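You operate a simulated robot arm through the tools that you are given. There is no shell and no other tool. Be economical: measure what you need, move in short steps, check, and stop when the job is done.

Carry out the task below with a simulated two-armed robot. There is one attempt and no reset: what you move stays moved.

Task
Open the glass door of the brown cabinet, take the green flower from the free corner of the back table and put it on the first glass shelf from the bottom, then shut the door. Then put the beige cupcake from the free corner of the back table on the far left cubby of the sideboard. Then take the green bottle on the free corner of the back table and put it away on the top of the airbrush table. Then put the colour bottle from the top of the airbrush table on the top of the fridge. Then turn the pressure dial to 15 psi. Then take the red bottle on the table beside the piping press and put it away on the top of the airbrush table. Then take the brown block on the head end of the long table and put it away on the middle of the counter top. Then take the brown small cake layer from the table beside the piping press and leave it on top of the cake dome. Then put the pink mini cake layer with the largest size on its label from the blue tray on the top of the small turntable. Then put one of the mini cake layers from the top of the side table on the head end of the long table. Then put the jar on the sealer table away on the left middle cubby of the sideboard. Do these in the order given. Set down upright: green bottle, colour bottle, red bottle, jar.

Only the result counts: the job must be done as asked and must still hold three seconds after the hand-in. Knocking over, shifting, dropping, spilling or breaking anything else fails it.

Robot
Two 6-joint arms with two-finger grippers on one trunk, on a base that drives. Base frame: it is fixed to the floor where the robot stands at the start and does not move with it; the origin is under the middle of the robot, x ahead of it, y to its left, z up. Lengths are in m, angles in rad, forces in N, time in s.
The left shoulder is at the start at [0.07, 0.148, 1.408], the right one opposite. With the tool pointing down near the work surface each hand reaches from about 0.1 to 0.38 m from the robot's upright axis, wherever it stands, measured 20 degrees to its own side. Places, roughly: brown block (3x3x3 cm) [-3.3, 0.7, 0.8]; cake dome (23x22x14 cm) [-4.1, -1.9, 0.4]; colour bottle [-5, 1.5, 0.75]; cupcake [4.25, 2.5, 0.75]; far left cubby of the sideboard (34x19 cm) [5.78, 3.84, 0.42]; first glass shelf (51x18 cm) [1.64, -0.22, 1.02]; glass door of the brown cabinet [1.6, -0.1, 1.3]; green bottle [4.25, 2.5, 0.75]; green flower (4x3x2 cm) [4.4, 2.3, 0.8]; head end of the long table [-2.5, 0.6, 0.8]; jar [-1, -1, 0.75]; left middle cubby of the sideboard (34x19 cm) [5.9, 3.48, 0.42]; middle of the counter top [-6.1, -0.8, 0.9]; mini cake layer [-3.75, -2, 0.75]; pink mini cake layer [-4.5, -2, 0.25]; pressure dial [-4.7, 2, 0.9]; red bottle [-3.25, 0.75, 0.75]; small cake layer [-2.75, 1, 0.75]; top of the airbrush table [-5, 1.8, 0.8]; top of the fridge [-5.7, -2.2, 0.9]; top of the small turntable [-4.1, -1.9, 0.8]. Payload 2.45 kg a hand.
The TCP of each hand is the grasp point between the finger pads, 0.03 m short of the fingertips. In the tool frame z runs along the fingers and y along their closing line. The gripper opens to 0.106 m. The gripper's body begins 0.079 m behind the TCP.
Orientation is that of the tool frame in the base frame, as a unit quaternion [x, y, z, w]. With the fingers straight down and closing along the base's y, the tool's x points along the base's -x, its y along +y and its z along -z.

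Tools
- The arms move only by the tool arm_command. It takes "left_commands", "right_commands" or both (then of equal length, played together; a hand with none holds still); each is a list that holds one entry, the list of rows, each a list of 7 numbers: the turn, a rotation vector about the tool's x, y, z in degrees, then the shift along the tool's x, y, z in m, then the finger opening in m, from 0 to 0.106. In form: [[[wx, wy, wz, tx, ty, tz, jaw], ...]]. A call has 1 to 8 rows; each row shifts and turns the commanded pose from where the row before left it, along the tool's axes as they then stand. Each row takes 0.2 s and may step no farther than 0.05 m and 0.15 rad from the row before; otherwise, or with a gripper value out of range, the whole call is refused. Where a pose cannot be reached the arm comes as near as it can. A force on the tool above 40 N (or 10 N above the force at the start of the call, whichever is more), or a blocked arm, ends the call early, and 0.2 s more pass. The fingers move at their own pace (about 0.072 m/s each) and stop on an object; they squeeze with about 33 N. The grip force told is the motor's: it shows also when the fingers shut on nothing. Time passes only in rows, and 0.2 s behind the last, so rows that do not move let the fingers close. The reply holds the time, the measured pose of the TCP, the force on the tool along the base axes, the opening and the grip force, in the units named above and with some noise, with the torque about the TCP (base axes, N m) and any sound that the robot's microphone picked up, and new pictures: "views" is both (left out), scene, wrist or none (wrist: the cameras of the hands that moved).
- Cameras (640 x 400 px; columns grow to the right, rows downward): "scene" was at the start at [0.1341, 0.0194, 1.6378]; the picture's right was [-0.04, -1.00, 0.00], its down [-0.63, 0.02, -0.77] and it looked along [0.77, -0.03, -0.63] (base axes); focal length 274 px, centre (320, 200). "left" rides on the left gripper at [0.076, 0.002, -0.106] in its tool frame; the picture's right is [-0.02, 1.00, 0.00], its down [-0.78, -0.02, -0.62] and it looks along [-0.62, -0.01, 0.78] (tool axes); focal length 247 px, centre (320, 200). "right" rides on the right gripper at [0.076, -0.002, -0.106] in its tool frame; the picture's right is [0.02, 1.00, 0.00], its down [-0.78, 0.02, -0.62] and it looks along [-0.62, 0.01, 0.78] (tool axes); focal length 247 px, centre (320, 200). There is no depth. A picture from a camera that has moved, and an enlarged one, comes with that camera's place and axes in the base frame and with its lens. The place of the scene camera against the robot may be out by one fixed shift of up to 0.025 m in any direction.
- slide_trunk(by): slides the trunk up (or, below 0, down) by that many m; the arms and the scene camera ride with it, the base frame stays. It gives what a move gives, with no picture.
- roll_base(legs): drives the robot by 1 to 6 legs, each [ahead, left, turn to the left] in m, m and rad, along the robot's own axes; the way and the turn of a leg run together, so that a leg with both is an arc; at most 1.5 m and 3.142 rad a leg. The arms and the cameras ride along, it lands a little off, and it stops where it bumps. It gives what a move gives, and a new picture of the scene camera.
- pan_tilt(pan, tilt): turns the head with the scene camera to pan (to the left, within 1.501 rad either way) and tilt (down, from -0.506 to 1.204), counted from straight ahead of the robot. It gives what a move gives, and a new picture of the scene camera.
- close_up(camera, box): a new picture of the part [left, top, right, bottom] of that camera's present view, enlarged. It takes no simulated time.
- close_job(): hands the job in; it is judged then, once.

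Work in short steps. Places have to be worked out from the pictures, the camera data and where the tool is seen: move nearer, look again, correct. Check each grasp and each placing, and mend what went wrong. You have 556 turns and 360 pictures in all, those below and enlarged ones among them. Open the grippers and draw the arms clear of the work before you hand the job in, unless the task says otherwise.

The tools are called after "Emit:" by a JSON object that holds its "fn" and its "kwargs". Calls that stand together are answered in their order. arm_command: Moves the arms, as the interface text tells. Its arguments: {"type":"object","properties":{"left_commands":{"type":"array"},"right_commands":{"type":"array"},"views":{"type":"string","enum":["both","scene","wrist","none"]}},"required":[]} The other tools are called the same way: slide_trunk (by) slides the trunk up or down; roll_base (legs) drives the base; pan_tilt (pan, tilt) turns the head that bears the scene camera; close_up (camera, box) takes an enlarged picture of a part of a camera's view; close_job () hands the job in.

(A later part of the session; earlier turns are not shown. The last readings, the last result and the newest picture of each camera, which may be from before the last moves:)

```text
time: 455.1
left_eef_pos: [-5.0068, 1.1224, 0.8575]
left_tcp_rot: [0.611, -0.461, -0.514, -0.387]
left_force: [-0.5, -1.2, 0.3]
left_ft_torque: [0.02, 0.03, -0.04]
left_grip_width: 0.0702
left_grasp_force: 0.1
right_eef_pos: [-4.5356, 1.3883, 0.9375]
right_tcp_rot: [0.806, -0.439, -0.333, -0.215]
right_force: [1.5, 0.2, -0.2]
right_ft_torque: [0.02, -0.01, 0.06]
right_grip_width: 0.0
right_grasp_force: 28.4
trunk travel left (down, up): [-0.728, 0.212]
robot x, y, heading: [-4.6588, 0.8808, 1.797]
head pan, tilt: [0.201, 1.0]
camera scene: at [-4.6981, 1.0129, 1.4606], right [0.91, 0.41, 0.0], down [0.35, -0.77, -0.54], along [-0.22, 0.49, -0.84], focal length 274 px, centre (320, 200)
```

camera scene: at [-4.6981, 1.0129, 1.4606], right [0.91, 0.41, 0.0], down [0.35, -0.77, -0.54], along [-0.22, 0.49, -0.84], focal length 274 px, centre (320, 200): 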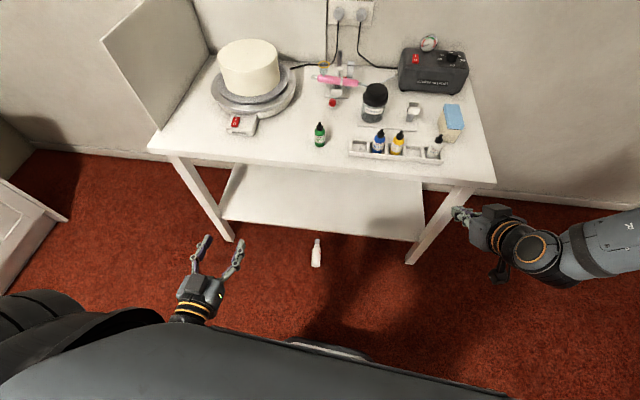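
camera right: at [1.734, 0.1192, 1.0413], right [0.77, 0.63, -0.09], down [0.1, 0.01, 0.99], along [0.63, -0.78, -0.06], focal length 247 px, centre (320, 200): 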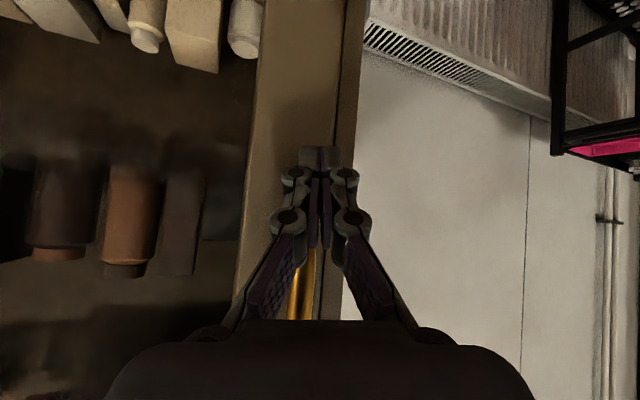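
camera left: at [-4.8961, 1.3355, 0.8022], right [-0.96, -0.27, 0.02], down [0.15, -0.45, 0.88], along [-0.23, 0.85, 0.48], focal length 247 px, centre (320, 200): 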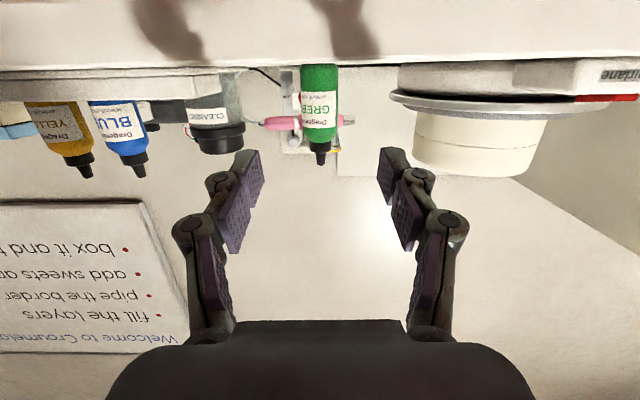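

Emit:
{"fn": "close_up", "kwargs": {"camera": "scene", "box": [276, 220, 356, 290]}}

```text
5.71 times, centred on (316, 255) of scene
camera zoom: at [-4.6981, 1.0129, 1.4606], right [0.91, 0.41, 0.0], down [0.35, -0.77, -0.54], along [-0.22, 0.49, -0.84], focal length 1566 px, centre (343, -114)
```

zoom: 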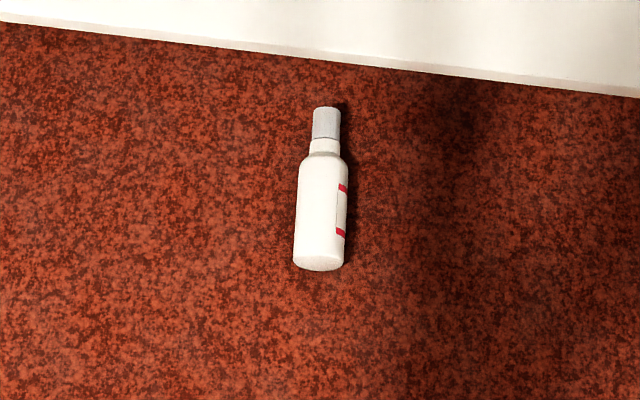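

The colour bottle lies with its bottom toward me (bottom ≈(-4.917,1.455), cap ≈(-4.981,1.604)). I return the left hand to vertical and swing the right hand outward so the trunk can go low.

Emit:
{"fn": "arm_command", "kwargs": {"left_commands": [[[0, 8.4, 0, 0, 0, 0, 0.09], [0, 8.4, 0, 0, 0, 0, 0.09], [0, 8.4, 0, 0, 0, 0, 0.09], [0, 8.4, 0, 0, 0, 0, 0.09], [0, 8.4, 0, 0, 0, 0, 0.09], [0, 8.4, 0, 0, 0, 0, 0.09], [0, 8.4, 0, 0, 0, 0, 0.09], [0, 8.4, 0, 0, 0, 0, 0.09]]], "right_commands": [[[0, 0, 0, 0, -0.04, -0.01, 0], [0, 0, 0, 0, -0.04, -0.01, 0], [0, 0, 0, 0, -0.04, -0.01, 0], [0, 0, 0, 0, -0.04, -0.01, 0], [0, 0, 0, 0, -0.04, -0.01, 0], [0, 0, 0, 0, -0.04, -0.01, 0], [0, 0, 0, 0, -0.04, -0.01, 0], [0, 0, 0, 0, 0, 0, 0]]], "views": "none"}}

Emit:
{"fn": "arm_command", "kwargs": {"left_commands": [[[0, 8.4, 0, 0, 0, 0, 0.09], [0, 4, 0, 0, 0, 0, 0.09]]], "views": "none"}}

```text
time: 456.9
left_eef_pos: [-5.0049, 1.1271, 0.8579]
left_tcp_rot: [0.793, -0.599, -0.088, -0.065]
left_force: [-0.4, -0.1, 0.7]
left_ft_torque: [-0.05, 0.07, 0.03]
left_grip_width: 0.09
left_grasp_force: 0.1
right_eef_pos: [-4.4499, 1.4292, 0.9294]
right_tcp_rot: [0.807, -0.44, -0.331, -0.213]
right_force: [0.4, 0.6, -0.5]
right_ft_torque: [-0.03, 0.03, 0.03]
right_grip_width: 0.0
right_grasp_force: 28.5
right hand out of reach, approached as far as the arm can: row 2, 3, 4, 5, 6, 7
trunk travel left (down, up): [-0.728, 0.212]
robot x, y, heading: [-4.6529, 0.876, 1.796]
head pan, tilt: [0.201, 1.0]
```

```text
time: 457.5
left_eef_pos: [-5.0056, 1.125, 0.858]
left_tcp_rot: [0.798, -0.602, -0.002, -0.002]
left_force: [-0.3, 0.5, 0.0]
left_ft_torque: [0.01, 0.04, 0.01]
left_grip_width: 0.09
left_grasp_force: 0.1
right_eef_pos: [-4.4493, 1.4265, 0.9312]
right_tcp_rot: [0.807, -0.44, -0.331, -0.215]
right_force: [1.2, 0.2, 0.0]
right_ft_torque: [-0.01, 0.02, 0.04]
right_grip_width: 0.0
right_grasp_force: 28.7
trunk travel left (down, up): [-0.728, 0.212]
robot x, y, heading: [-4.6571, 0.8762, 1.79]
head pan, tilt: [0.201, 1.0]
```

Emit:
{"fn": "arm_command", "kwargs": {"right_commands": [[[5, 0, 5, 0, -0.035, -0.01, 0], [5, 0, 5, 0, -0.035, -0.01, 0], [5, 0, 5, 0, -0.035, -0.01, 0], [5, 0, 5, 0, -0.035, -0.01, 0], [5, 0, 5, 0, -0.035, -0.01, 0], [5, 0, 5, 0, -0.035, -0.01, 0], [5, 0, 5, 0, -0.035, -0.01, 0], [0, 0, 0, 0, 0, 0, 0]]], "views": "none"}}

```text
time: 459.3
left_eef_pos: [-5.0059, 1.1236, 0.8583]
left_tcp_rot: [0.798, -0.602, -0.003, -0.002]
left_force: [0.4, -0.6, -0.3]
left_ft_torque: [0.02, -0.03, 0.01]
left_grip_width: 0.0898
left_grasp_force: 0.0
right_eef_pos: [-4.3634, 1.3733, 0.9139]
right_tcp_rot: [-0.538, 0.736, 0.235, 0.336]
right_force: [-1.0, 0.5, 0.1]
right_ft_torque: [0.03, 0.03, -0.03]
right_grip_width: 0.0001
right_grasp_force: 28.8
right hand out of reach, approached as far as the arm can: row 1, 2, 3, 4, 5, 6, 7
trunk travel left (down, up): [-0.728, 0.212]
robot x, y, heading: [-4.6567, 0.8771, 1.799]
head pan, tilt: [0.201, 1.0]
```

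Right hand is out at the side now. I position in front, turn to the bottle's axis heading, and lower the trunk.

Emit:
{"fn": "roll_base", "kwargs": {"legs": [[0.043, -0.277, 0], [0, 0, 0.18]]}}

Emit:
{"fn": "slide_trunk", "kwargs": {"by": -0.4}}

Emit:
{"fn": "slide_trunk", "kwargs": {"by": -0.28}}

Emit:
{"fn": "arm_command", "kwargs": {"left_commands": [[[0, 0, 0, -0.04, 0, 0, 0.09], [0, 0, 0, -0.04, 0, 0, 0.09], [0, 0, 0, -0.03, 0, 0, 0.09]]], "views": "wrist"}}

```text
time: 462.0
left_eef_pos: [-4.7819, 1.1628, 0.8581]
left_tcp_rot: [0.849, -0.529, -0.004, -0.001]
left_force: [0.7, 0.2, 1.1]
left_ft_torque: [0.02, -0.04, 0.01]
left_grip_width: 0.0901
left_grasp_force: 0.0
right_eef_pos: [-4.1945, 1.5224, 0.9124]
right_tcp_rot: [-0.603, 0.685, 0.264, 0.312]
right_force: [0.6, 0.1, 0.8]
right_ft_torque: [-0.01, 0.02, -0.02]
right_grip_width: 0.0001
right_grasp_force: 28.7
trunk travel left (down, up): [-0.728, 0.212]
robot x, y, heading: [-4.3915, 0.9835, 1.978]
head pan, tilt: [0.201, 1.0]
camera scene: at [-4.4544, 1.1089, 1.4606], right [0.82, 0.57, 0.0], down [0.48, -0.69, -0.54], along [-0.31, 0.44, -0.84], focal length 274 px, centre (320, 200)
```

scene: 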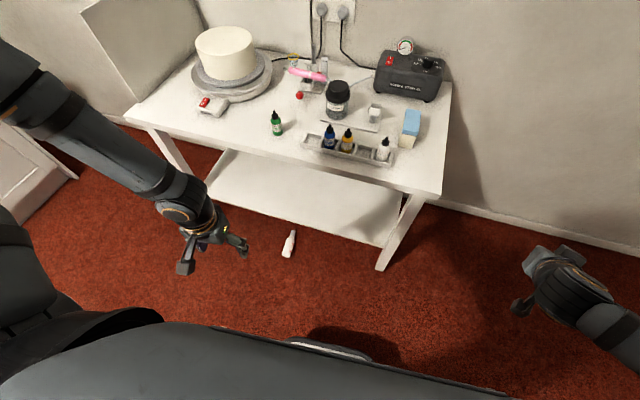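

```text
time: 465.8
left_eef_pos: [-4.7819, 1.1626, 0.4581]
left_tcp_rot: [0.85, -0.527, -0.003, -0.001]
left_force: [0.8, -1.4, -0.6]
left_ft_torque: [-0.02, 0.02, 0.01]
left_grip_width: 0.0902
left_grasp_force: 0.0
right_eef_pos: [-4.1947, 1.5226, 0.5134]
right_tcp_rot: [-0.603, 0.685, 0.264, 0.313]
right_force: [-0.5, -0.1, 0.3]
right_ft_torque: [0.01, -0.01, 0.02]
right_grip_width: 0.0
right_grasp_force: 28.5
trunk travel left (down, up): [-0.328, 0.612]
robot x, y, heading: [-4.3954, 0.9819, 1.973]
head pan, tilt: [0.201, 1.0]
```

```text
time: 468.7
left_eef_pos: [-4.783, 1.1614, 0.1789]
left_tcp_rot: [0.849, -0.528, -0.003, -0.002]
left_force: [-0.2, 0.2, -0.9]
left_ft_torque: [0.04, 0.0, -0.03]
left_grip_width: 0.09
left_grasp_force: 0.0
right_eef_pos: [-4.1927, 1.5224, 0.2332]
right_tcp_rot: [-0.603, 0.685, 0.264, 0.312]
right_force: [0.2, 1.1, 1.3]
right_ft_torque: [-0.02, -0.02, -0.01]
right_grip_width: 0.0
right_grasp_force: 28.7
trunk travel left (down, up): [-0.048, 0.892]
robot x, y, heading: [-4.3943, 0.988, 1.98]
head pan, tilt: [0.201, 1.0]
```

```text
time: 469.5
left_eef_pos: [-4.8527, 1.2284, 0.1892]
left_tcp_rot: [0.849, -0.528, -0.003, -0.003]
left_force: [0.6, -1.2, -0.8]
left_ft_torque: [0.02, -0.02, 0.07]
left_grip_width: 0.0902
left_grasp_force: 0.1
left hand out of reach, approached as far as the arm can: row 1, 2, 3
right_eef_pos: [-4.1933, 1.5222, 0.2333]
right_tcp_rot: [-0.604, 0.684, 0.264, 0.312]
right_force: [-0.9, -0.2, -0.1]
right_ft_torque: [0.0, 0.01, -0.05]
right_grip_width: 0.0002
right_grasp_force: 29.0
trunk travel left (down, up): [-0.048, 0.892]
robot x, y, heading: [-4.3939, 0.9826, 1.979]
head pan, tilt: [0.201, 1.0]
camera left: at [-4.8197, 1.1577, 0.2955], right [-0.91, -0.42, 0.0], down [-0.33, 0.7, 0.63], along [-0.26, 0.57, -0.78], focal length 247 px, centre (320, 200)
```

left: 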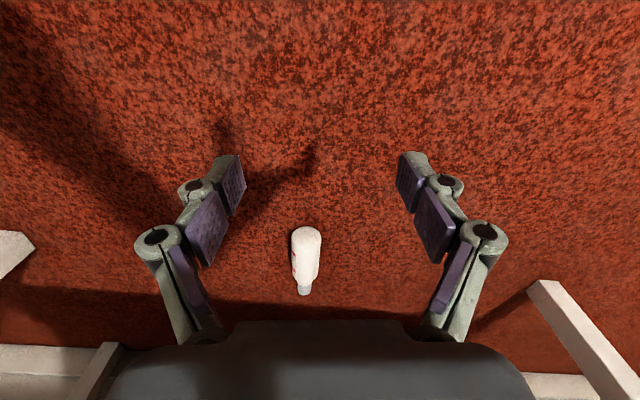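

Bottle seen: bottom (-4.92,1.43), cap (-4.984,1.592). Drive in 0.27 under the table edge, then descend onto its body.

Emit:
{"fn": "roll_base", "kwargs": {"legs": [[0.265, -0.02, 0]]}}

Emit:
{"fn": "arm_command", "kwargs": {"left_commands": [[[0, 0, 5, 0, 0, 0.03, 0.08], [0, 0, 0, 0, 0, 0.03, 0.08], [0, 0, 0, 0, 0, 0.03, 0.08]]], "views": "wrist"}}

```text
time: 471.4
left_eef_pos: [-4.9375, 1.4746, 0.1885]
left_tcp_rot: [0.85, -0.527, -0.003, -0.003]
left_force: [-0.7, -0.4, 0.3]
left_ft_torque: [-0.01, -0.02, 0.0]
left_grip_width: 0.0901
left_grasp_force: 0.1
right_eef_pos: [-4.2812, 1.7712, 0.2329]
right_tcp_rot: [-0.604, 0.684, 0.265, 0.312]
right_force: [1.2, -0.2, -0.4]
right_ft_torque: [0.0, 0.0, -0.03]
right_grip_width: 0.0
right_grasp_force: 29.1
trunk travel left (down, up): [-0.048, 0.892]
robot x, y, heading: [-4.4789, 1.2299, 1.978]
head pan, tilt: [0.201, 1.0]
camera scene: at [-4.5404, 1.3563, 0.7806], right [0.82, 0.57, 0.0], down [0.48, -0.69, -0.54], along [-0.31, 0.44, -0.84], focal length 274 px, centre (320, 200)
```

scene: 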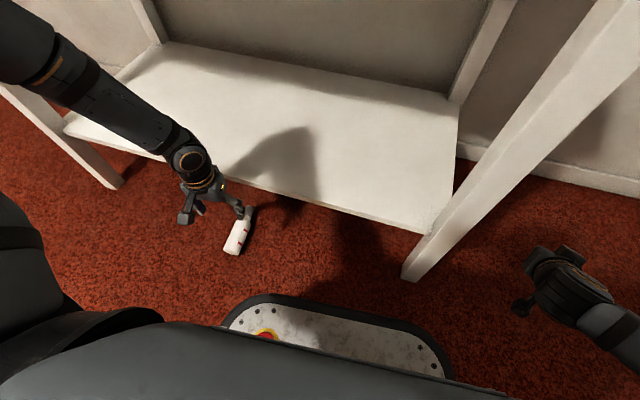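

```text
time: 472.1
left_eef_pos: [-4.9492, 1.4519, 0.1178]
left_tcp_rot: [0.826, -0.564, -0.004, -0.003]
left_force: [-0.1, 1.4, -0.3]
left_ft_torque: [-0.04, -0.02, 0.01]
left_grip_width: 0.0798
left_grasp_force: 0.1
left hand out of reach, approached as far as the arm can: row 1, 2, 3
right_eef_pos: [-4.2797, 1.7707, 0.2335]
right_tcp_rot: [-0.603, 0.684, 0.265, 0.313]
right_force: [0.1, 0.6, -0.3]
right_ft_torque: [-0.03, 0.04, 0.0]
right_grip_width: 0.0
right_grasp_force: 28.5
trunk travel left (down, up): [-0.048, 0.892]
robot x, y, heading: [-4.4805, 1.2311, 1.981]
head pan, tilt: [0.201, 1.0]
camera left: at [-4.9243, 1.3785, 0.2242], right [-0.94, -0.34, 0.0], down [-0.27, 0.73, 0.63], along [-0.22, 0.59, -0.78], focal length 247 px, centre (320, 200)
```

left: 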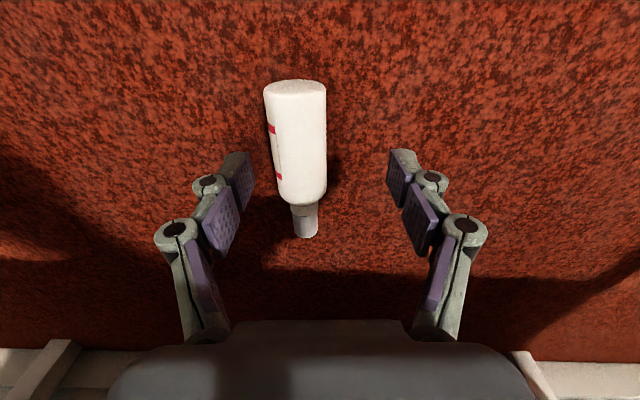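

Lower the trunk the rest of the way and shift base slightly.

Emit:
{"fn": "roll_base", "kwargs": {"legs": [[0.04, -0.018, 0]]}}

Emit:
{"fn": "slide_trunk", "kwargs": {"by": -0.045}}

Emit:
{"fn": "arm_command", "kwargs": {"left_commands": [[[0, 0, 0, 0, 0, 0.02, 0.08], [0, 0, 0, 0, 0, 0.01, 0.08], [0, 0, 0, 0, 0, 0, 0.08]]], "views": "wrist"}}

```text
time: 473.1
left_eef_pos: [-4.9493, 1.4836, 0.1174]
left_tcp_rot: [0.827, -0.562, 0.001, 0.0]
left_force: [0.3, 0.0, 0.4]
left_ft_torque: [0.06, 0.05, 0.01]
left_grip_width: 0.0799
left_grasp_force: 0.1
right_eef_pos: [-4.2805, 1.808, 0.2336]
right_tcp_rot: [-0.604, 0.684, 0.265, 0.311]
right_force: [-0.2, -0.8, -0.2]
right_ft_torque: [0.0, 0.01, 0.03]
right_grip_width: 0.0002
right_grasp_force: 28.5
trunk travel left (down, up): [-0.048, 0.892]
robot x, y, heading: [-4.4773, 1.2658, 1.982]
head pan, tilt: [0.201, 1.0]
stopped in leg 1: the force on the tool passed its limit at 78 N (the readings are from after the stop); the commanded pose is now the measured one
camera scene: at [-4.5403, 1.3934, 0.7805], right [0.82, 0.57, 0.0], down [0.48, -0.69, -0.54], along [-0.31, 0.44, -0.84], focal length 274 px, centre (320, 200)
```

scene: 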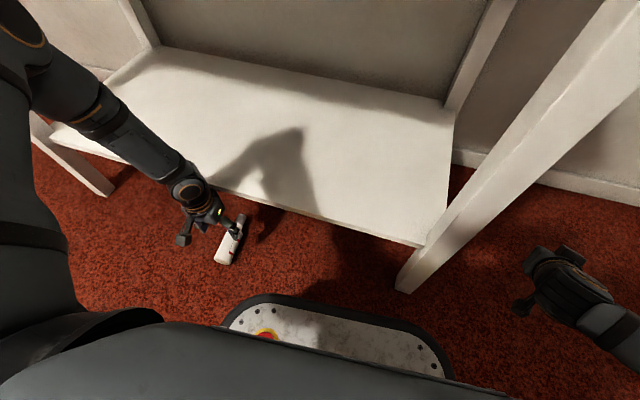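

```text
time: 474.0
left_eef_pos: [-4.9487, 1.4842, 0.0722]
left_tcp_rot: [0.827, -0.561, 0.001, -0.001]
left_force: [0.4, -0.5, 0.2]
left_ft_torque: [-0.01, 0.03, 0.0]
left_grip_width: 0.0799
left_grasp_force: 0.0
right_eef_pos: [-4.2805, 1.8074, 0.1881]
right_tcp_rot: [-0.604, 0.684, 0.264, 0.312]
right_force: [-0.8, 0.5, 0.5]
right_ft_torque: [-0.01, 0.01, 0.01]
right_grip_width: 0.0
right_grasp_force: 28.2
trunk travel left (down, up): [-0.003, 0.937]
robot x, y, heading: [-4.4806, 1.2699, 1.981]
head pan, tilt: [0.201, 1.0]
```

```text
time: 474.8
left_eef_pos: [-4.9486, 1.4847, 0.0731]
left_tcp_rot: [0.828, -0.561, 0.001, 0.0]
left_force: [-0.3, -0.9, -0.1]
left_ft_torque: [0.05, -0.01, 0.01]
left_grip_width: 0.0803
left_grasp_force: 0.2
left hand out of reach, approached as far as the arm can: row 1, 2
right_eef_pos: [-4.2805, 1.8081, 0.1873]
right_tcp_rot: [-0.604, 0.684, 0.265, 0.312]
right_force: [-0.7, -0.4, 0.9]
right_ft_torque: [-0.01, 0.02, 0.0]
right_grip_width: 0.0003
right_grasp_force: 29.0
trunk travel left (down, up): [-0.003, 0.937]
robot x, y, heading: [-4.4811, 1.2661, 1.98]
head pan, tilt: [0.201, 1.0]
camera left: at [-4.9225, 1.4121, 0.1789], right [-0.94, -0.35, 0.0], down [-0.27, 0.73, 0.62], along [-0.22, 0.58, -0.78], focal length 247 px, centre (320, 200)
```

left: 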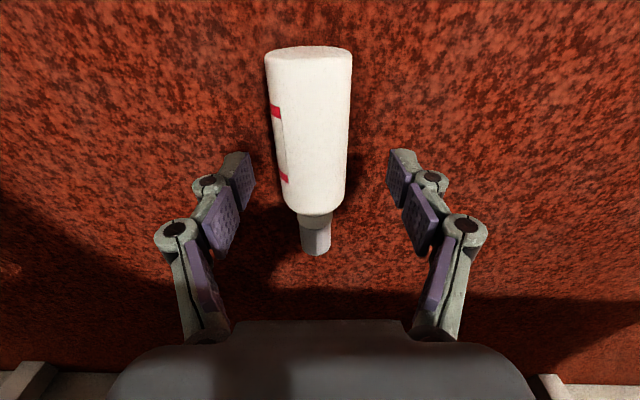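

At this reach the hand can't get low enough. I'll pitch the hand forward ~25° to reach the bottle, drag it out to open floor and regrasp there.

Emit:
{"fn": "arm_command", "kwargs": {"left_commands": [[[0, -8.3, 0, 0, 0, -0.005, 0.08], [0, -8.3, 0, 0.0, 0, -0.005, 0.08], [0, -8.3, 0, 0.005, 0, 0.0, 0.08], [0, 0, 0, 0.012, 0, 0.012, 0.08], [0, 0, 0, 0.008, 0, 0.012, 0.08], [0, 0, 0, 0, 0, 0, 0.08]]], "views": "wrist"}}

```text
time: 476.2
left_eef_pos: [-4.948, 1.4659, 0.0707]
left_tcp_rot: [0.808, -0.549, -0.177, -0.122]
left_force: [0.6, -0.4, -0.2]
left_ft_torque: [-0.01, 0.01, 0.02]
left_grip_width: 0.0798
left_grasp_force: 0.1
left hand out of reach, approached as far as the arm can: row 4, 5
right_eef_pos: [-4.2812, 1.8082, 0.1862]
right_tcp_rot: [-0.604, 0.683, 0.265, 0.312]
right_force: [-0.2, -0.8, -0.1]
right_ft_torque: [-0.01, 0.02, 0.02]
right_grip_width: 0.0001
right_grasp_force: 28.8
trunk travel left (down, up): [-0.003, 0.937]
robot x, y, heading: [-4.477, 1.2692, 1.982]
head pan, tilt: [0.201, 1.0]
camera left: at [-4.9083, 1.3586, 0.1353], right [-0.94, -0.35, 0.01], down [-0.15, 0.42, 0.89], along [-0.32, 0.84, -0.45], focal length 247 px, centre (320, 200)
```

left: 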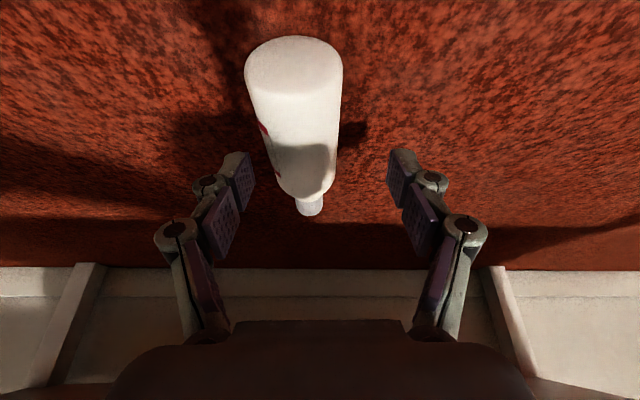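

Emit:
{"fn": "arm_command", "kwargs": {"left_commands": [[[0, -8.3, 0, 0.004, 0, 0.0, 0.08], [0, -8.3, 0, 0.004, 0, 0.0, 0.08], [0, -8.3, 0, 0.005, 0, 0.0, 0.08], [0, 0, 0, 0.015, 0, 0.0, 0.08], [0, 0, 0, 0.008, 0, 0.008, 0.08], [0, 0, 0, 0, 0, 0, 0.08]]], "views": "wrist"}}

```text
time: 477.6
left_eef_pos: [-4.9463, 1.4396, 0.0573]
left_tcp_rot: [0.75, -0.51, -0.348, -0.237]
left_force: [0.6, -0.1, 0.8]
left_ft_torque: [-0.01, -0.03, 0.0]
left_grip_width: 0.0802
left_grasp_force: 0.2
left hand out of reach, approached as far as the arm can: row 1, 2
right_eef_pos: [-4.2804, 1.8081, 0.1885]
right_tcp_rot: [-0.604, 0.684, 0.265, 0.312]
right_force: [0.3, -0.4, 0.5]
right_ft_torque: [-0.01, -0.02, -0.04]
right_grip_width: 0.0
right_grasp_force: 28.6
trunk travel left (down, up): [-0.003, 0.937]
robot x, y, heading: [-4.4775, 1.2718, 1.978]
head pan, tilt: [0.201, 1.0]
camera left: at [-4.9004, 1.3168, 0.0682], right [-0.93, -0.36, 0.01], down [0.0, 0.03, 1.0], along [-0.36, 0.93, -0.03], focal length 247 px, centre (320, 200)
```

left: 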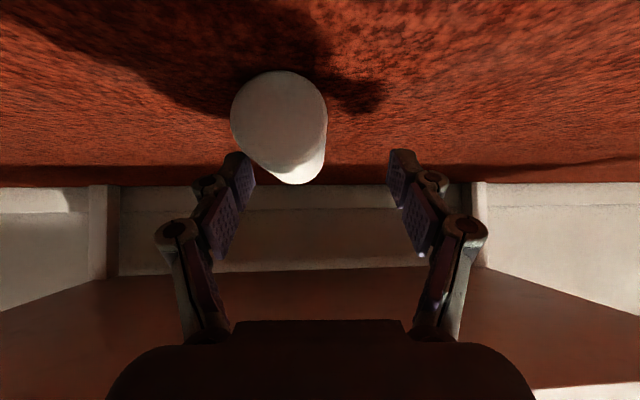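

Emit:
{"fn": "arm_command", "kwargs": {"left_commands": [[[0, 0, 0, 0.0115, -0.01, 0.0097, 0.08], [0, 0, 0, 0.0077, -0.01, 0.0065, 0.08], [0, 0, 0, -0.016, 0, 0.019, 0.08], [0, 0, 0, -0.016, 0, 0.019, 0.08], [0, 0, 0, 0, 0, 0, 0.08]]], "views": "wrist"}}

```text
time: 478.8
left_eef_pos: [-4.9443, 1.4934, 0.0318]
left_tcp_rot: [0.751, -0.509, -0.347, -0.237]
left_force: [0.6, 0.7, -0.1]
left_ft_torque: [0.03, 0.0, 0.01]
left_grip_width: 0.0801
left_grasp_force: 0.0
right_eef_pos: [-4.2817, 1.8084, 0.1878]
right_tcp_rot: [-0.604, 0.684, 0.265, 0.312]
right_force: [0.3, -0.2, -0.3]
right_ft_torque: [0.02, 0.01, 0.02]
right_grip_width: 0.0
right_grasp_force: 28.9
trunk travel left (down, up): [-0.003, 0.937]
robot x, y, heading: [-4.4798, 1.2676, 1.982]
head pan, tilt: [0.201, 1.0]
camera left: at [-4.899, 1.3698, 0.0425], right [-0.93, -0.36, 0.01], down [0.0, 0.04, 1.0], along [-0.36, 0.93, -0.03], focal length 247 px, centre (320, 200)
```

left: 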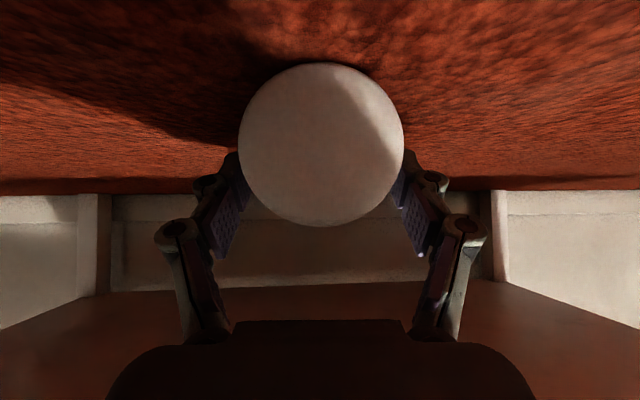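

Straddling the bottle now. Close, lift slightly, and back out into the open.

Emit:
{"fn": "arm_command", "kwargs": {"left_commands": [[[0, 0, 0, 0, 0, 0, 0.0], [0, 0, 0, 0, 0, 0, 0.0], [0, 0, 0, 0, 0, 0, 0.0], [0, 0, 0, -0.015, 0, -0.013, 0.0]]], "views": "none"}}

Emit:
{"fn": "roll_base", "kwargs": {"legs": [[-0.3, 0, 0]]}}

```text
time: 479.8
left_eef_pos: [-4.9461, 1.4929, 0.0516]
left_tcp_rot: [0.751, -0.51, -0.347, -0.237]
left_force: [-1.2, 0.2, -2.5]
left_ft_torque: [-0.01, 0.02, 0.02]
left_grip_width: 0.0462
left_grasp_force: 32.9
right_eef_pos: [-4.2805, 1.8076, 0.1885]
right_tcp_rot: [-0.604, 0.684, 0.265, 0.313]
right_force: [0.1, -0.9, -0.3]
right_ft_torque: [-0.02, -0.02, 0.03]
right_grip_width: 0.0
right_grasp_force: 28.7
trunk travel left (down, up): [-0.003, 0.937]
robot x, y, heading: [-4.4774, 1.2689, 1.978]
head pan, tilt: [0.201, 1.0]
```

```text
time: 481.9
left_eef_pos: [-4.8244, 1.2132, 0.0524]
left_tcp_rot: [0.751, -0.509, -0.347, -0.237]
left_force: [0.1, 0.7, -1.5]
left_ft_torque: [-0.01, 0.01, 0.03]
left_grip_width: 0.0465
left_grasp_force: 32.9
right_eef_pos: [-4.1601, 1.53, 0.1876]
right_tcp_rot: [-0.605, 0.683, 0.266, 0.312]
right_force: [-0.6, 0.4, 0.7]
right_ft_torque: [0.01, -0.03, -0.01]
right_grip_width: 0.0
right_grasp_force: 28.9
trunk travel left (down, up): [-0.003, 0.937]
robot x, y, heading: [-4.3561, 0.9887, 1.978]
head pan, tilt: [0.201, 1.0]
camera scene: at [-4.4191, 1.114, 0.7355], right [0.82, 0.57, 0.0], down [0.48, -0.69, -0.54], along [-0.31, 0.44, -0.84], focal length 274 px, centre (320, 200)
```

scene: 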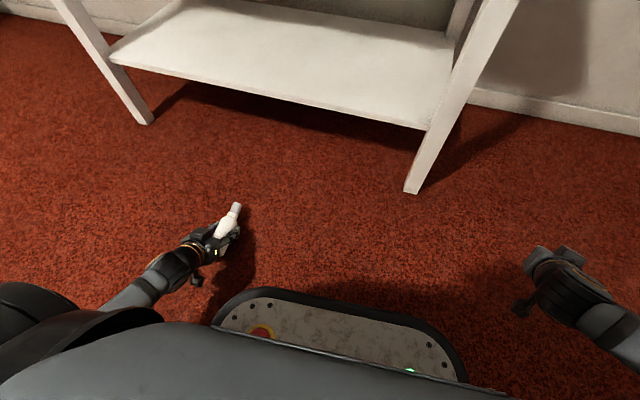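

Lay it down here, release, retract up.

Emit:
{"fn": "arm_command", "kwargs": {"left_commands": [[[0, 0, 0, 0.0115, 0, 0.0097, 0], [0, 0, 0, 0.0038, 0, 0.0032, 0], [0, 0, 0, 0, 0, 0, 0.05], [0, 0, 0, 0, 0, 0, 0.08], [0, 0, 0, 0, 0, 0, 0.09], [0, 0, 0, 0.0, 0, -0.04, 0.09], [0, 0, 0, 0.0, 0, -0.04, 0.09], [0, 0, 0, 0, 0, -0.04, 0.09]]], "views": "none"}}

Emit:
{"fn": "arm_command", "kwargs": {"left_commands": [[[0, 8.4, 0, -0.02, 0, -0.03, 0.09], [0, 8.4, 0, -0.02, 0, -0.03, 0.09], [0, 8.4, 0, -0.01, 0, -0.03, 0.09], [0, 8.4, 0, 0, 0, -0.02, 0.09], [0, 8.4, 0, 0, -0.02, 0, 0.09], [0, 8.4, 0, 0, -0.03, 0, 0.09], [0, 8.4, 0, 0, -0.03, 0, 0.09]]], "views": "wrist"}}

```text
time: 483.7
left_eef_pos: [-4.7834, 1.1457, 0.0925]
left_tcp_rot: [0.751, -0.509, -0.347, -0.237]
left_force: [0.1, 0.0, 0.2]
left_ft_torque: [0.0, -0.01, -0.01]
left_grip_width: 0.09
left_grasp_force: 0.1
left hand out of reach, approached as far as the arm can: row 8
right_eef_pos: [-4.1603, 1.5284, 0.1877]
right_tcp_rot: [-0.604, 0.684, 0.265, 0.312]
right_force: [0.5, -0.2, 0.2]
right_ft_torque: [0.01, -0.01, -0.02]
right_grip_width: 0.0001
right_grasp_force: 28.2
trunk travel left (down, up): [-0.003, 0.937]
robot x, y, heading: [-4.356, 0.9867, 1.977]
head pan, tilt: [0.201, 1.0]
```

```text
time: 485.3
left_eef_pos: [-4.7031, 1.1539, 0.1658]
left_tcp_rot: [0.826, -0.564, 0.021, -0.002]
left_force: [1.0, 0.0, -0.1]
left_ft_torque: [0.01, 0.02, -0.04]
left_grip_width: 0.09
left_grasp_force: 0.0
left hand out of reach, approached as far as the arm can: row 1, 2, 3, 4, 5, 6, 7
right_eef_pos: [-4.1589, 1.5294, 0.1881]
right_tcp_rot: [-0.605, 0.684, 0.264, 0.311]
right_force: [-0.7, 0.2, -0.3]
right_ft_torque: [0.0, -0.01, -0.01]
right_grip_width: 0.0
right_grasp_force: 28.7
trunk travel left (down, up): [-0.003, 0.937]
robot x, y, heading: [-4.3564, 0.9886, 1.981]
head pan, tilt: [0.201, 1.0]
camera left: at [-4.6809, 1.083, 0.2754], right [-0.94, -0.34, -0.03], down [-0.29, 0.75, 0.6], along [-0.18, 0.57, -0.8], focal length 247 px, centre (320, 200)
```

left: 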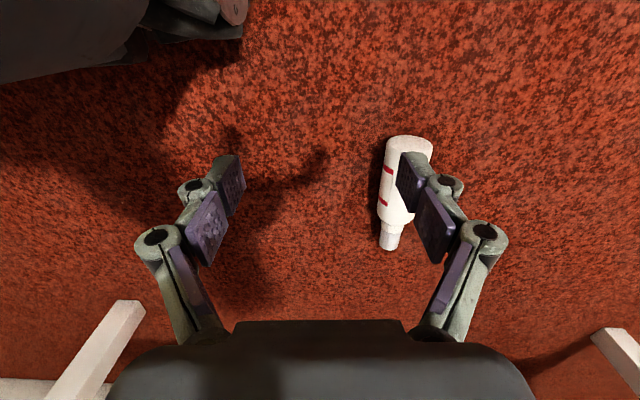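

Bottle now at bottom (-4.806,1.157) → cap (-4.862,1.304). Move the base left/forward so it's under the hand, then descend and grip.

Emit:
{"fn": "roll_base", "kwargs": {"legs": [[0.105, 0.09, 0]]}}

Emit:
{"fn": "arm_command", "kwargs": {"left_commands": [[[0, 0, 0, 0, 0, 0.03, 0.08], [0, 0, 0, 0, 0, 0.03, 0.08]]], "views": "wrist"}}

```text
time: 486.6
left_eef_pos: [-4.8281, 1.2126, 0.1663]
left_tcp_rot: [0.826, -0.563, 0.02, -0.001]
left_force: [-0.4, 0.2, 0.0]
left_ft_torque: [0.01, -0.02, -0.01]
left_grip_width: 0.0899
left_grasp_force: 0.0
right_eef_pos: [-4.2859, 1.5894, 0.1884]
right_tcp_rot: [-0.605, 0.684, 0.265, 0.312]
right_force: [0.1, -0.2, -0.4]
right_ft_torque: [0.01, 0.0, 0.03]
right_grip_width: 0.0
right_grasp_force: 28.2
trunk travel left (down, up): [-0.003, 0.937]
robot x, y, heading: [-4.4827, 1.0455, 1.982]
head pan, tilt: [0.201, 1.0]
camera scene: at [-4.544, 1.1743, 0.7356], right [0.82, 0.57, 0.0], down [0.48, -0.69, -0.54], along [-0.31, 0.44, -0.84], focal length 274 px, centre (320, 200)
```

scene: 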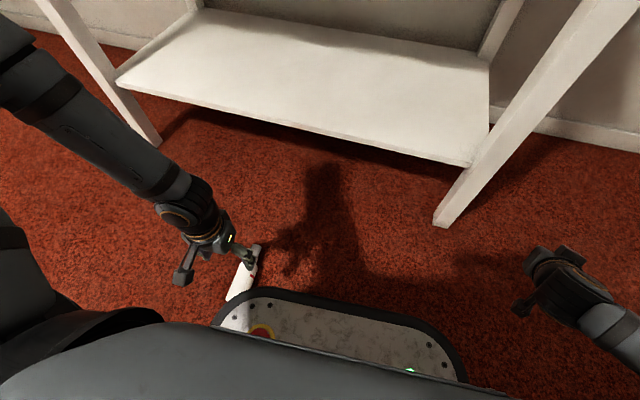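

```text
time: 487.2
left_eef_pos: [-4.8373, 1.1985, 0.1107]
left_tcp_rot: [0.826, -0.564, 0.02, -0.001]
left_force: [0.1, -0.2, 0.0]
left_ft_torque: [-0.03, -0.01, 0.01]
left_grip_width: 0.0799
left_grasp_force: 0.0
left hand out of reach, approached as far as the arm can: row 1, 2
right_eef_pos: [-4.2862, 1.5891, 0.1879]
right_tcp_rot: [-0.605, 0.683, 0.266, 0.312]
right_force: [-0.6, 0.1, 0.7]
right_ft_torque: [-0.01, 0.01, -0.01]
right_grip_width: 0.0
right_grasp_force: 28.8
trunk travel left (down, up): [-0.003, 0.937]
robot x, y, heading: [-4.4815, 1.049, 1.984]
head pan, tilt: [0.201, 1.0]
camera left: at [-4.8152, 1.1294, 0.2208], right [-0.94, -0.35, -0.03], down [-0.29, 0.75, 0.6], along [-0.19, 0.57, -0.8], focal length 247 px, centre (320, 200)
```

left: 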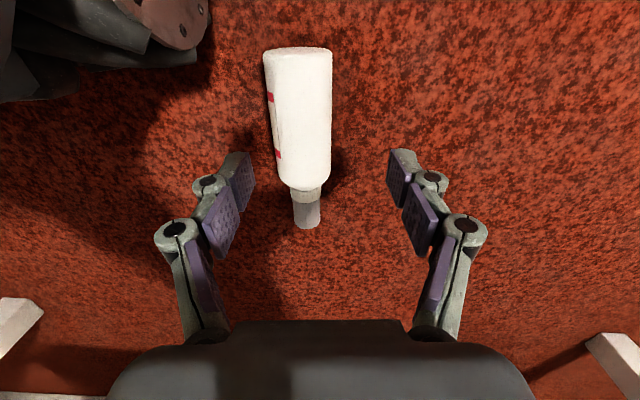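

With a vertical hand the arm can't reach the floor. I'll regrip with the pitched hand as before, carry it lying to the fridge top and erect it there. Back the base and pitch again.

Emit:
{"fn": "roll_base", "kwargs": {"legs": [[-0.103, -0.086, 0]]}}

Emit:
{"fn": "arm_command", "kwargs": {"left_commands": [[[0, -8.5, 0, 0, 0.01, 0, 0.08], [0, -8.5, 0, 0, 0.01, 0, 0.08], [0, -8.5, 0, 0, 0.01, 0, 0.08], [0, -8.5, 0, 0, 0.01, 0.0, 0.08], [0, -8.5, 0, -0.01, 0.01, 0.02, 0.08], [0, -8.5, 0, -0.01, 0.01, 0.02, 0.08], [0, 0, 0, -0.01, 0.01, 0.02, 0.08]]], "views": "wrist"}}

```text
time: 488.5
left_eef_pos: [-4.7173, 1.1386, 0.1117]
left_tcp_rot: [0.826, -0.563, 0.021, -0.001]
left_force: [0.2, 0.1, 0.1]
left_ft_torque: [0.02, -0.01, 0.01]
left_grip_width: 0.0799
left_grasp_force: 0.1
right_eef_pos: [-4.1645, 1.5286, 0.1867]
right_tcp_rot: [-0.605, 0.683, 0.266, 0.312]
right_force: [-0.6, -0.7, 0.7]
right_ft_torque: [0.03, 0.01, 0.0]
right_grip_width: 0.0
right_grasp_force: 28.2
trunk travel left (down, up): [-0.003, 0.937]
robot x, y, heading: [-4.3621, 0.9891, 1.985]
head pan, tilt: [0.201, 1.0]
camera scene: at [-4.4234, 1.1133, 0.7356], right [0.82, 0.57, 0.0], down [0.48, -0.69, -0.54], along [-0.31, 0.44, -0.84], focal length 274 px, centre (320, 200)
```

scene: 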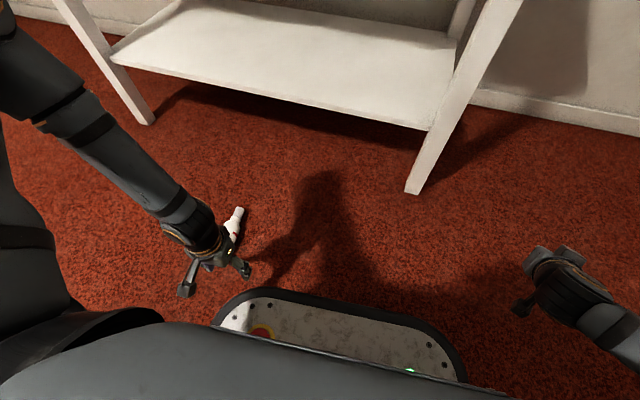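

```text
time: 490.1
left_eef_pos: [-4.7725, 1.1762, 0.0786]
left_tcp_rot: [0.754, -0.508, -0.337, -0.244]
left_force: [0.2, -0.1, 0.1]
left_ft_torque: [-0.01, 0.01, -0.01]
left_grip_width: 0.0801
left_grasp_force: 0.1
left hand out of reach, approached as far as the arm can: row 2, 3
right_eef_pos: [-4.1642, 1.5293, 0.1883]
right_tcp_rot: [-0.604, 0.684, 0.265, 0.311]
right_force: [0.3, -0.6, -0.2]
right_ft_torque: [0.01, -0.02, -0.01]
right_grip_width: 0.0
right_grasp_force: 28.4
trunk travel left (down, up): [-0.003, 0.937]
robot x, y, heading: [-4.3597, 0.9888, 1.979]
head pan, tilt: [0.201, 1.0]
camera left: at [-4.7273, 1.0528, 0.0901], right [-0.94, -0.35, -0.01], down [-0.02, 0.04, 1.0], along [-0.35, 0.94, -0.04], focal length 247 px, centre (320, 200)
```

left: 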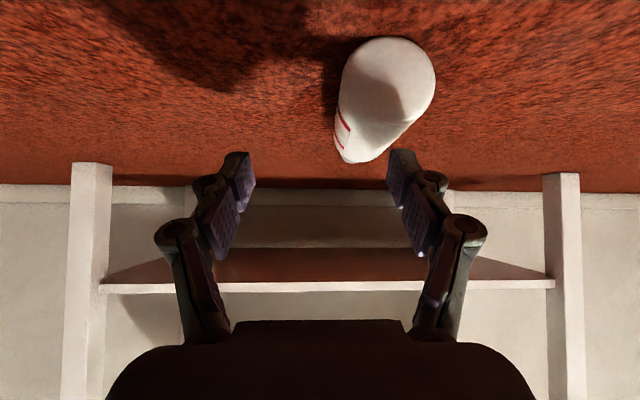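

Emit:
{"fn": "arm_command", "kwargs": {"left_commands": [[[0, 0, 0, 0, 0.037, -0.004, 0.085], [0, 0, 0, 0.018, 0, 0.0153, 0.085], [0, 0, 0, 0.0175, 0, 0.015, 0.085], [0, 0, 0, -0.018, 0, 0.021, 0.085], [0, 0, 0, -0.018, 0, 0.021, 0.085], [0, 0, 0, 0, 0, 0, 0.085]]], "views": "wrist"}}

```text
time: 491.5
left_eef_pos: [-4.8266, 1.2125, 0.0337]
left_tcp_rot: [0.755, -0.507, -0.337, -0.244]
left_force: [-0.3, -0.2, -0.3]
left_ft_torque: [-0.01, 0.04, 0.02]
left_grip_width: 0.0852
left_grasp_force: 0.0
right_eef_pos: [-4.164, 1.5276, 0.1883]
right_tcp_rot: [-0.604, 0.683, 0.265, 0.312]
right_force: [0.8, -0.3, -0.7]
right_ft_torque: [-0.02, 0.0, -0.02]
right_grip_width: 0.0
right_grasp_force: 28.9
trunk travel left (down, up): [-0.003, 0.937]
robot x, y, heading: [-4.3651, 0.9875, 1.976]
head pan, tilt: [0.201, 1.0]
camera left: at [-4.7808, 1.089, 0.046], right [-0.94, -0.35, -0.01], down [-0.02, 0.04, 1.0], along [-0.35, 0.94, -0.04], focal length 247 px, centre (320, 200)
```

left: 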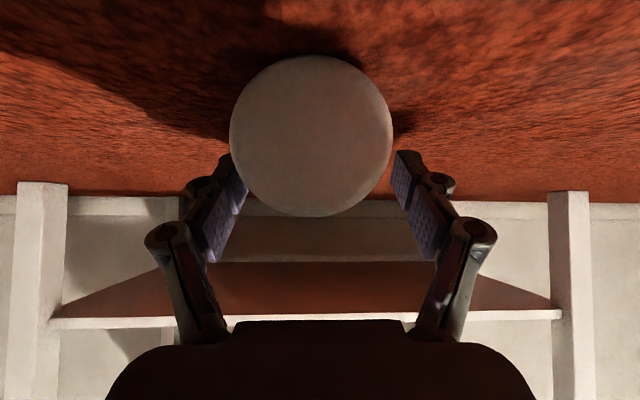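

Grip and raise the trunk.

Emit:
{"fn": "arm_command", "kwargs": {"left_commands": [[[0, 0, 0, 0, 0, 0, 0.0], [0, 0, 0, 0, 0, 0, 0.0], [0, 0, 0, 0, 0, 0, 0.0], [0, 0, 0, -0.015, 0, -0.013, 0.0]]], "views": "none"}}

Emit:
{"fn": "slide_trunk", "kwargs": {"by": 0.4}}

Emit:
{"fn": "slide_trunk", "kwargs": {"by": 0.4}}

```text
time: 492.5
left_eef_pos: [-4.8257, 1.2114, 0.0529]
left_tcp_rot: [0.755, -0.507, -0.336, -0.243]
left_force: [0.7, 0.3, -1.7]
left_ft_torque: [0.0, 0.02, 0.03]
left_grip_width: 0.0465
left_grasp_force: 33.1
right_eef_pos: [-4.1647, 1.528, 0.188]
right_tcp_rot: [-0.605, 0.683, 0.265, 0.311]
right_force: [1.0, -0.2, 0.6]
right_ft_torque: [-0.02, -0.02, 0.0]
right_grip_width: 0.0
right_grasp_force: 28.3
trunk travel left (down, up): [-0.003, 0.937]
robot x, y, heading: [-4.3611, 0.9891, 1.983]
head pan, tilt: [0.201, 1.0]
```

```text
time: 496.3
left_eef_pos: [-4.8254, 1.2117, 0.4535]
left_tcp_rot: [0.754, -0.508, -0.337, -0.244]
left_force: [0.5, -0.4, -1.2]
left_ft_torque: [0.02, 0.03, -0.01]
left_grip_width: 0.0462
left_grasp_force: 33.1
right_eef_pos: [-4.1659, 1.529, 0.5878]
right_tcp_rot: [-0.605, 0.684, 0.264, 0.312]
right_force: [-1.0, -0.6, 0.1]
right_ft_torque: [-0.01, 0.0, 0.02]
right_grip_width: 0.0
right_grasp_force: 28.4
trunk travel left (down, up): [-0.403, 0.537]
robot x, y, heading: [-4.3644, 0.9883, 1.986]
head pan, tilt: [0.201, 1.0]
```

```text
time: 500.1
left_eef_pos: [-4.8264, 1.2109, 0.8521]
left_tcp_rot: [0.755, -0.507, -0.337, -0.244]
left_force: [-0.2, -0.2, -1.5]
left_ft_torque: [0.0, -0.01, 0.0]
left_grip_width: 0.0462
left_grasp_force: 32.8
right_eef_pos: [-4.1643, 1.5287, 0.9878]
right_tcp_rot: [-0.605, 0.683, 0.266, 0.312]
right_force: [0.1, 0.0, -0.3]
right_ft_torque: [0.0, -0.03, 0.01]
right_grip_width: 0.0001
right_grasp_force: 28.4
trunk travel left (down, up): [-0.803, 0.137]
robot x, y, heading: [-4.3614, 0.9904, 1.978]
head pan, tilt: [0.201, 1.0]
```

Colour bottle held. Raise fully and drive to the fridge side of the room.

Emit:
{"fn": "slide_trunk", "kwargs": {"by": 0.13}}

Emit:
{"fn": "roll_base", "kwargs": {"legs": [[-0.658, -0.162, 0], [-1.103, 0.095, 0], [0, 0, 1.805]]}}

Emit:
{"fn": "pan_tilt", "kwargs": {"pan": -0.1, "tilt": 0.45}}

```text
time: 501.7
left_eef_pos: [-4.826, 1.21, 0.9821]
left_tcp_rot: [0.755, -0.508, -0.336, -0.244]
left_force: [-0.3, 0.4, -1.7]
left_ft_torque: [0.01, 0.01, -0.02]
left_grip_width: 0.0461
left_grasp_force: 33.2
right_eef_pos: [-4.1655, 1.5284, 1.1183]
right_tcp_rot: [-0.604, 0.684, 0.264, 0.312]
right_force: [-0.6, -0.4, -0.1]
right_ft_torque: [0.04, -0.01, -0.02]
right_grip_width: 0.0
right_grasp_force: 28.3
trunk travel left (down, up): [-0.933, 0.007]
robot x, y, heading: [-4.3608, 0.9842, 1.977]
head pan, tilt: [0.201, 1.0]
```

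```text
time: 515.2
left_eef_pos: [-3.6806, -1.1177, 0.9824]
left_tcp_rot: [0.864, 0.284, -0.399, 0.116]
left_force: [0.3, 0.1, -1.7]
left_ft_torque: [0.0, 0.0, -0.02]
left_grip_width: 0.0462
left_grasp_force: 33.0
right_eef_pos: [-4.1538, -0.5561, 1.1186]
right_tcp_rot: [0.91, 0.058, -0.409, 0.018]
right_force: [0.7, 0.2, -0.4]
right_ft_torque: [-0.01, -0.02, -0.01]
right_grip_width: 0.0
right_grasp_force: 28.2
trunk travel left (down, up): [-0.933, 0.007]
robot x, y, heading: [-3.579, -0.613, -2.481]
head pan, tilt: [0.201, 1.0]
camera scene: at [-3.6668, -0.6744, 1.6656], right [-0.76, 0.65, 0.0], down [0.55, 0.64, -0.54], along [-0.35, -0.41, -0.84], focal length 274 px, centre (320, 200)
```

scene: 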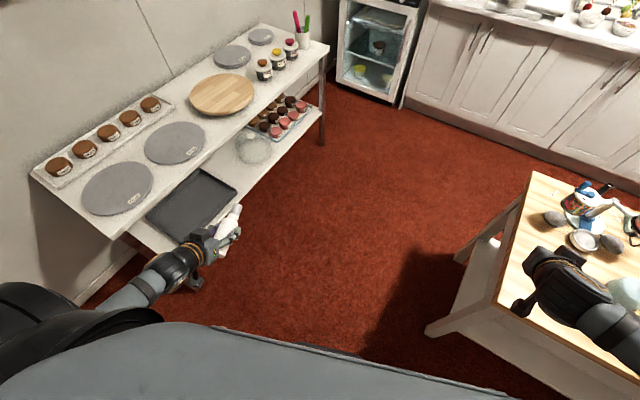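

```text
time: 516.2
left_eef_pos: [-3.6812, -1.1188, 0.9825]
left_tcp_rot: [0.863, 0.286, -0.399, 0.117]
left_force: [0.1, -0.3, -1.1]
left_ft_torque: [0.02, 0.01, -0.02]
left_grip_width: 0.0463
left_grasp_force: 33.0
right_eef_pos: [-4.1528, -0.556, 1.1186]
right_tcp_rot: [0.91, 0.059, -0.41, 0.019]
right_force: [0.2, -0.5, 0.0]
right_ft_torque: [0.0, 0.0, 0.01]
right_grip_width: 0.0001
right_grasp_force: 28.9
trunk travel left (down, up): [-0.933, 0.007]
robot x, y, heading: [-3.5796, -0.6149, -2.482]
head pan, tilt: [-0.099, 0.45]
camera scene: at [-3.699, -0.6706, 1.711], right [-0.53, 0.85, 0.0], down [0.37, 0.23, -0.9], along [-0.76, -0.48, -0.44], focal length 274 px, centre (320, 200)
```

scene: 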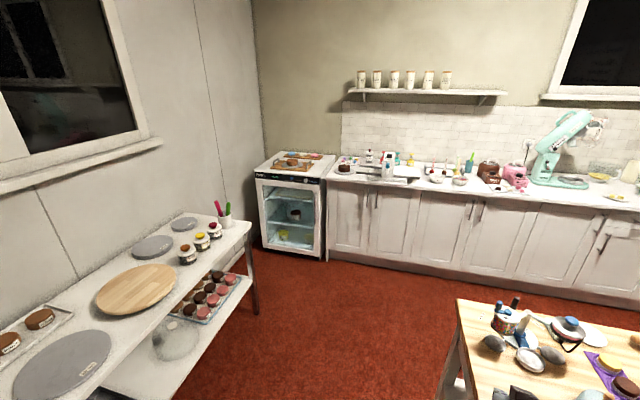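

The fridge top has a ~17 cm free strip in front of its tray. Before laying the bottle down, I test whether the hand can pitch far enough upward (to ~130–140°) to set it upright directly.

Emit:
{"fn": "arm_command", "kwargs": {"left_commands": [[[0, -8.4, 0, -0.02, 0, 0.0, 0.0], [0, -8.4, 0, -0.02, 0, 0.0, 0.0], [0, -8.4, 0, -0.02, 0, 0.0, 0.0], [0, -8.4, 0, -0.03, 0, 0.0, 0.0], [0, -8.4, 0, -0.03, 0, 0, 0.0], [0, -8.4, 0, -0.03, 0, 0, 0.0], [0, -8.4, 0, -0.03, 0, 0, 0.0], [0, -8.4, 0, -0.03, 0, 0, 0.0]]], "views": "none"}}

```text
time: 518.0
left_eef_pos: [-3.703, -1.1364, 1.1831]
left_tcp_rot: [-0.498, -0.173, 0.81, -0.257]
left_force: [0.0, -0.2, -1.6]
left_ft_torque: [0.0, -0.02, -0.02]
left_grip_width: 0.0464
left_grasp_force: 33.2
right_eef_pos: [-4.1526, -0.5555, 1.1177]
right_tcp_rot: [0.911, 0.058, -0.409, 0.019]
right_force: [-0.3, 0.1, 0.2]
right_ft_torque: [-0.03, -0.03, 0.03]
right_grip_width: 0.0001
right_grasp_force: 28.5
trunk travel left (down, up): [-0.933, 0.007]
robot x, y, heading: [-3.5814, -0.6109, -2.478]
head pan, tilt: [-0.099, 0.45]
```

It works — continue to ~140°.

Emit:
{"fn": "arm_command", "kwargs": {"left_commands": [[[0, -8.4, 0, -0.02, 0, 0.0, 0.0], [0, -8.4, 0, -0.02, 0, 0.0, 0.0], [0, -6.0, 0, -0.02, 0, 0.0, 0.0]]], "views": "wrist"}}

```text
time: 518.8
left_eef_pos: [-3.6649, -1.1129, 1.2614]
left_tcp_rot: [-0.329, -0.12, 0.892, -0.286]
left_force: [0.4, -1.2, -1.6]
left_ft_torque: [0.01, -0.01, -0.01]
left_grip_width: 0.0464
left_grasp_force: 33.2
left hand out of reach, approached as far as the arm can: row 1, 2, 3
right_eef_pos: [-4.1531, -0.5559, 1.1174]
right_tcp_rot: [0.911, 0.059, -0.409, 0.018]
right_force: [0.6, 0.0, -0.1]
right_ft_torque: [0.02, -0.01, 0.01]
right_grip_width: 0.0
right_grasp_force: 28.2
trunk travel left (down, up): [-0.933, 0.007]
robot x, y, heading: [-3.5805, -0.613, -2.479]
head pan, tilt: [-0.099, 0.45]
camera left: at [-3.6558, -1.1059, 1.1321], right [0.6, -0.8, -0.01], down [0.8, 0.6, 0.04], along [-0.03, -0.04, 1.0], focal length 247 px, centre (320, 200)
```

left: 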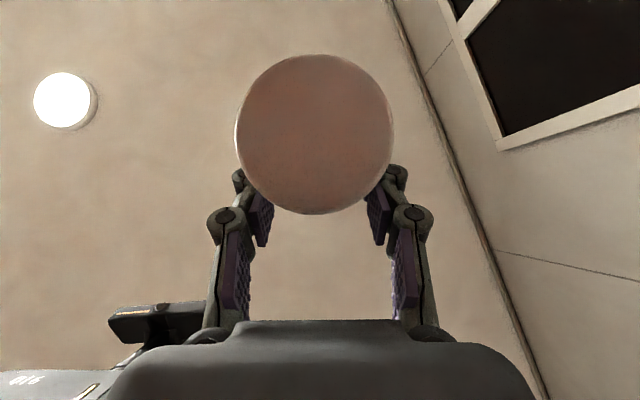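

The bottle is upright in the hand (tilt ~1.5°). Extend the hand forward 0.12 to give base clearance at the fridge.

Emit:
{"fn": "arm_command", "kwargs": {"left_commands": [[[0, 0, 0, 0.03, 0, 0.026, 0.0], [0, 0, 0, 0.03, 0, 0.026, 0.0], [0, 0, 0, 0.03, 0, 0.026, 0.0], [0, 0, 0, 0.02, 0, 0.018, 0.0]]], "views": "none"}}

```text
time: 519.8
left_eef_pos: [-3.7524, -1.1796, 1.3224]
left_tcp_rot: [-0.33, -0.121, 0.892, -0.286]
left_force: [-0.8, -0.5, -1.7]
left_ft_torque: [0.05, 0.0, -0.01]
left_grip_width: 0.0463
left_grasp_force: 33.2
left hand out of reach, approached as far as the arm can: row 1, 2, 3, 4
right_eef_pos: [-4.1531, -0.5569, 1.1179]
right_tcp_rot: [0.911, 0.06, -0.408, 0.019]
right_force: [-0.1, 0.7, 0.6]
right_ft_torque: [0.02, 0.04, 0.0]
right_grip_width: 0.0001
right_grasp_force: 28.7
trunk travel left (down, up): [-0.933, 0.007]
robot x, y, heading: [-3.5814, -0.6128, -2.479]
head pan, tilt: [-0.099, 0.45]
```

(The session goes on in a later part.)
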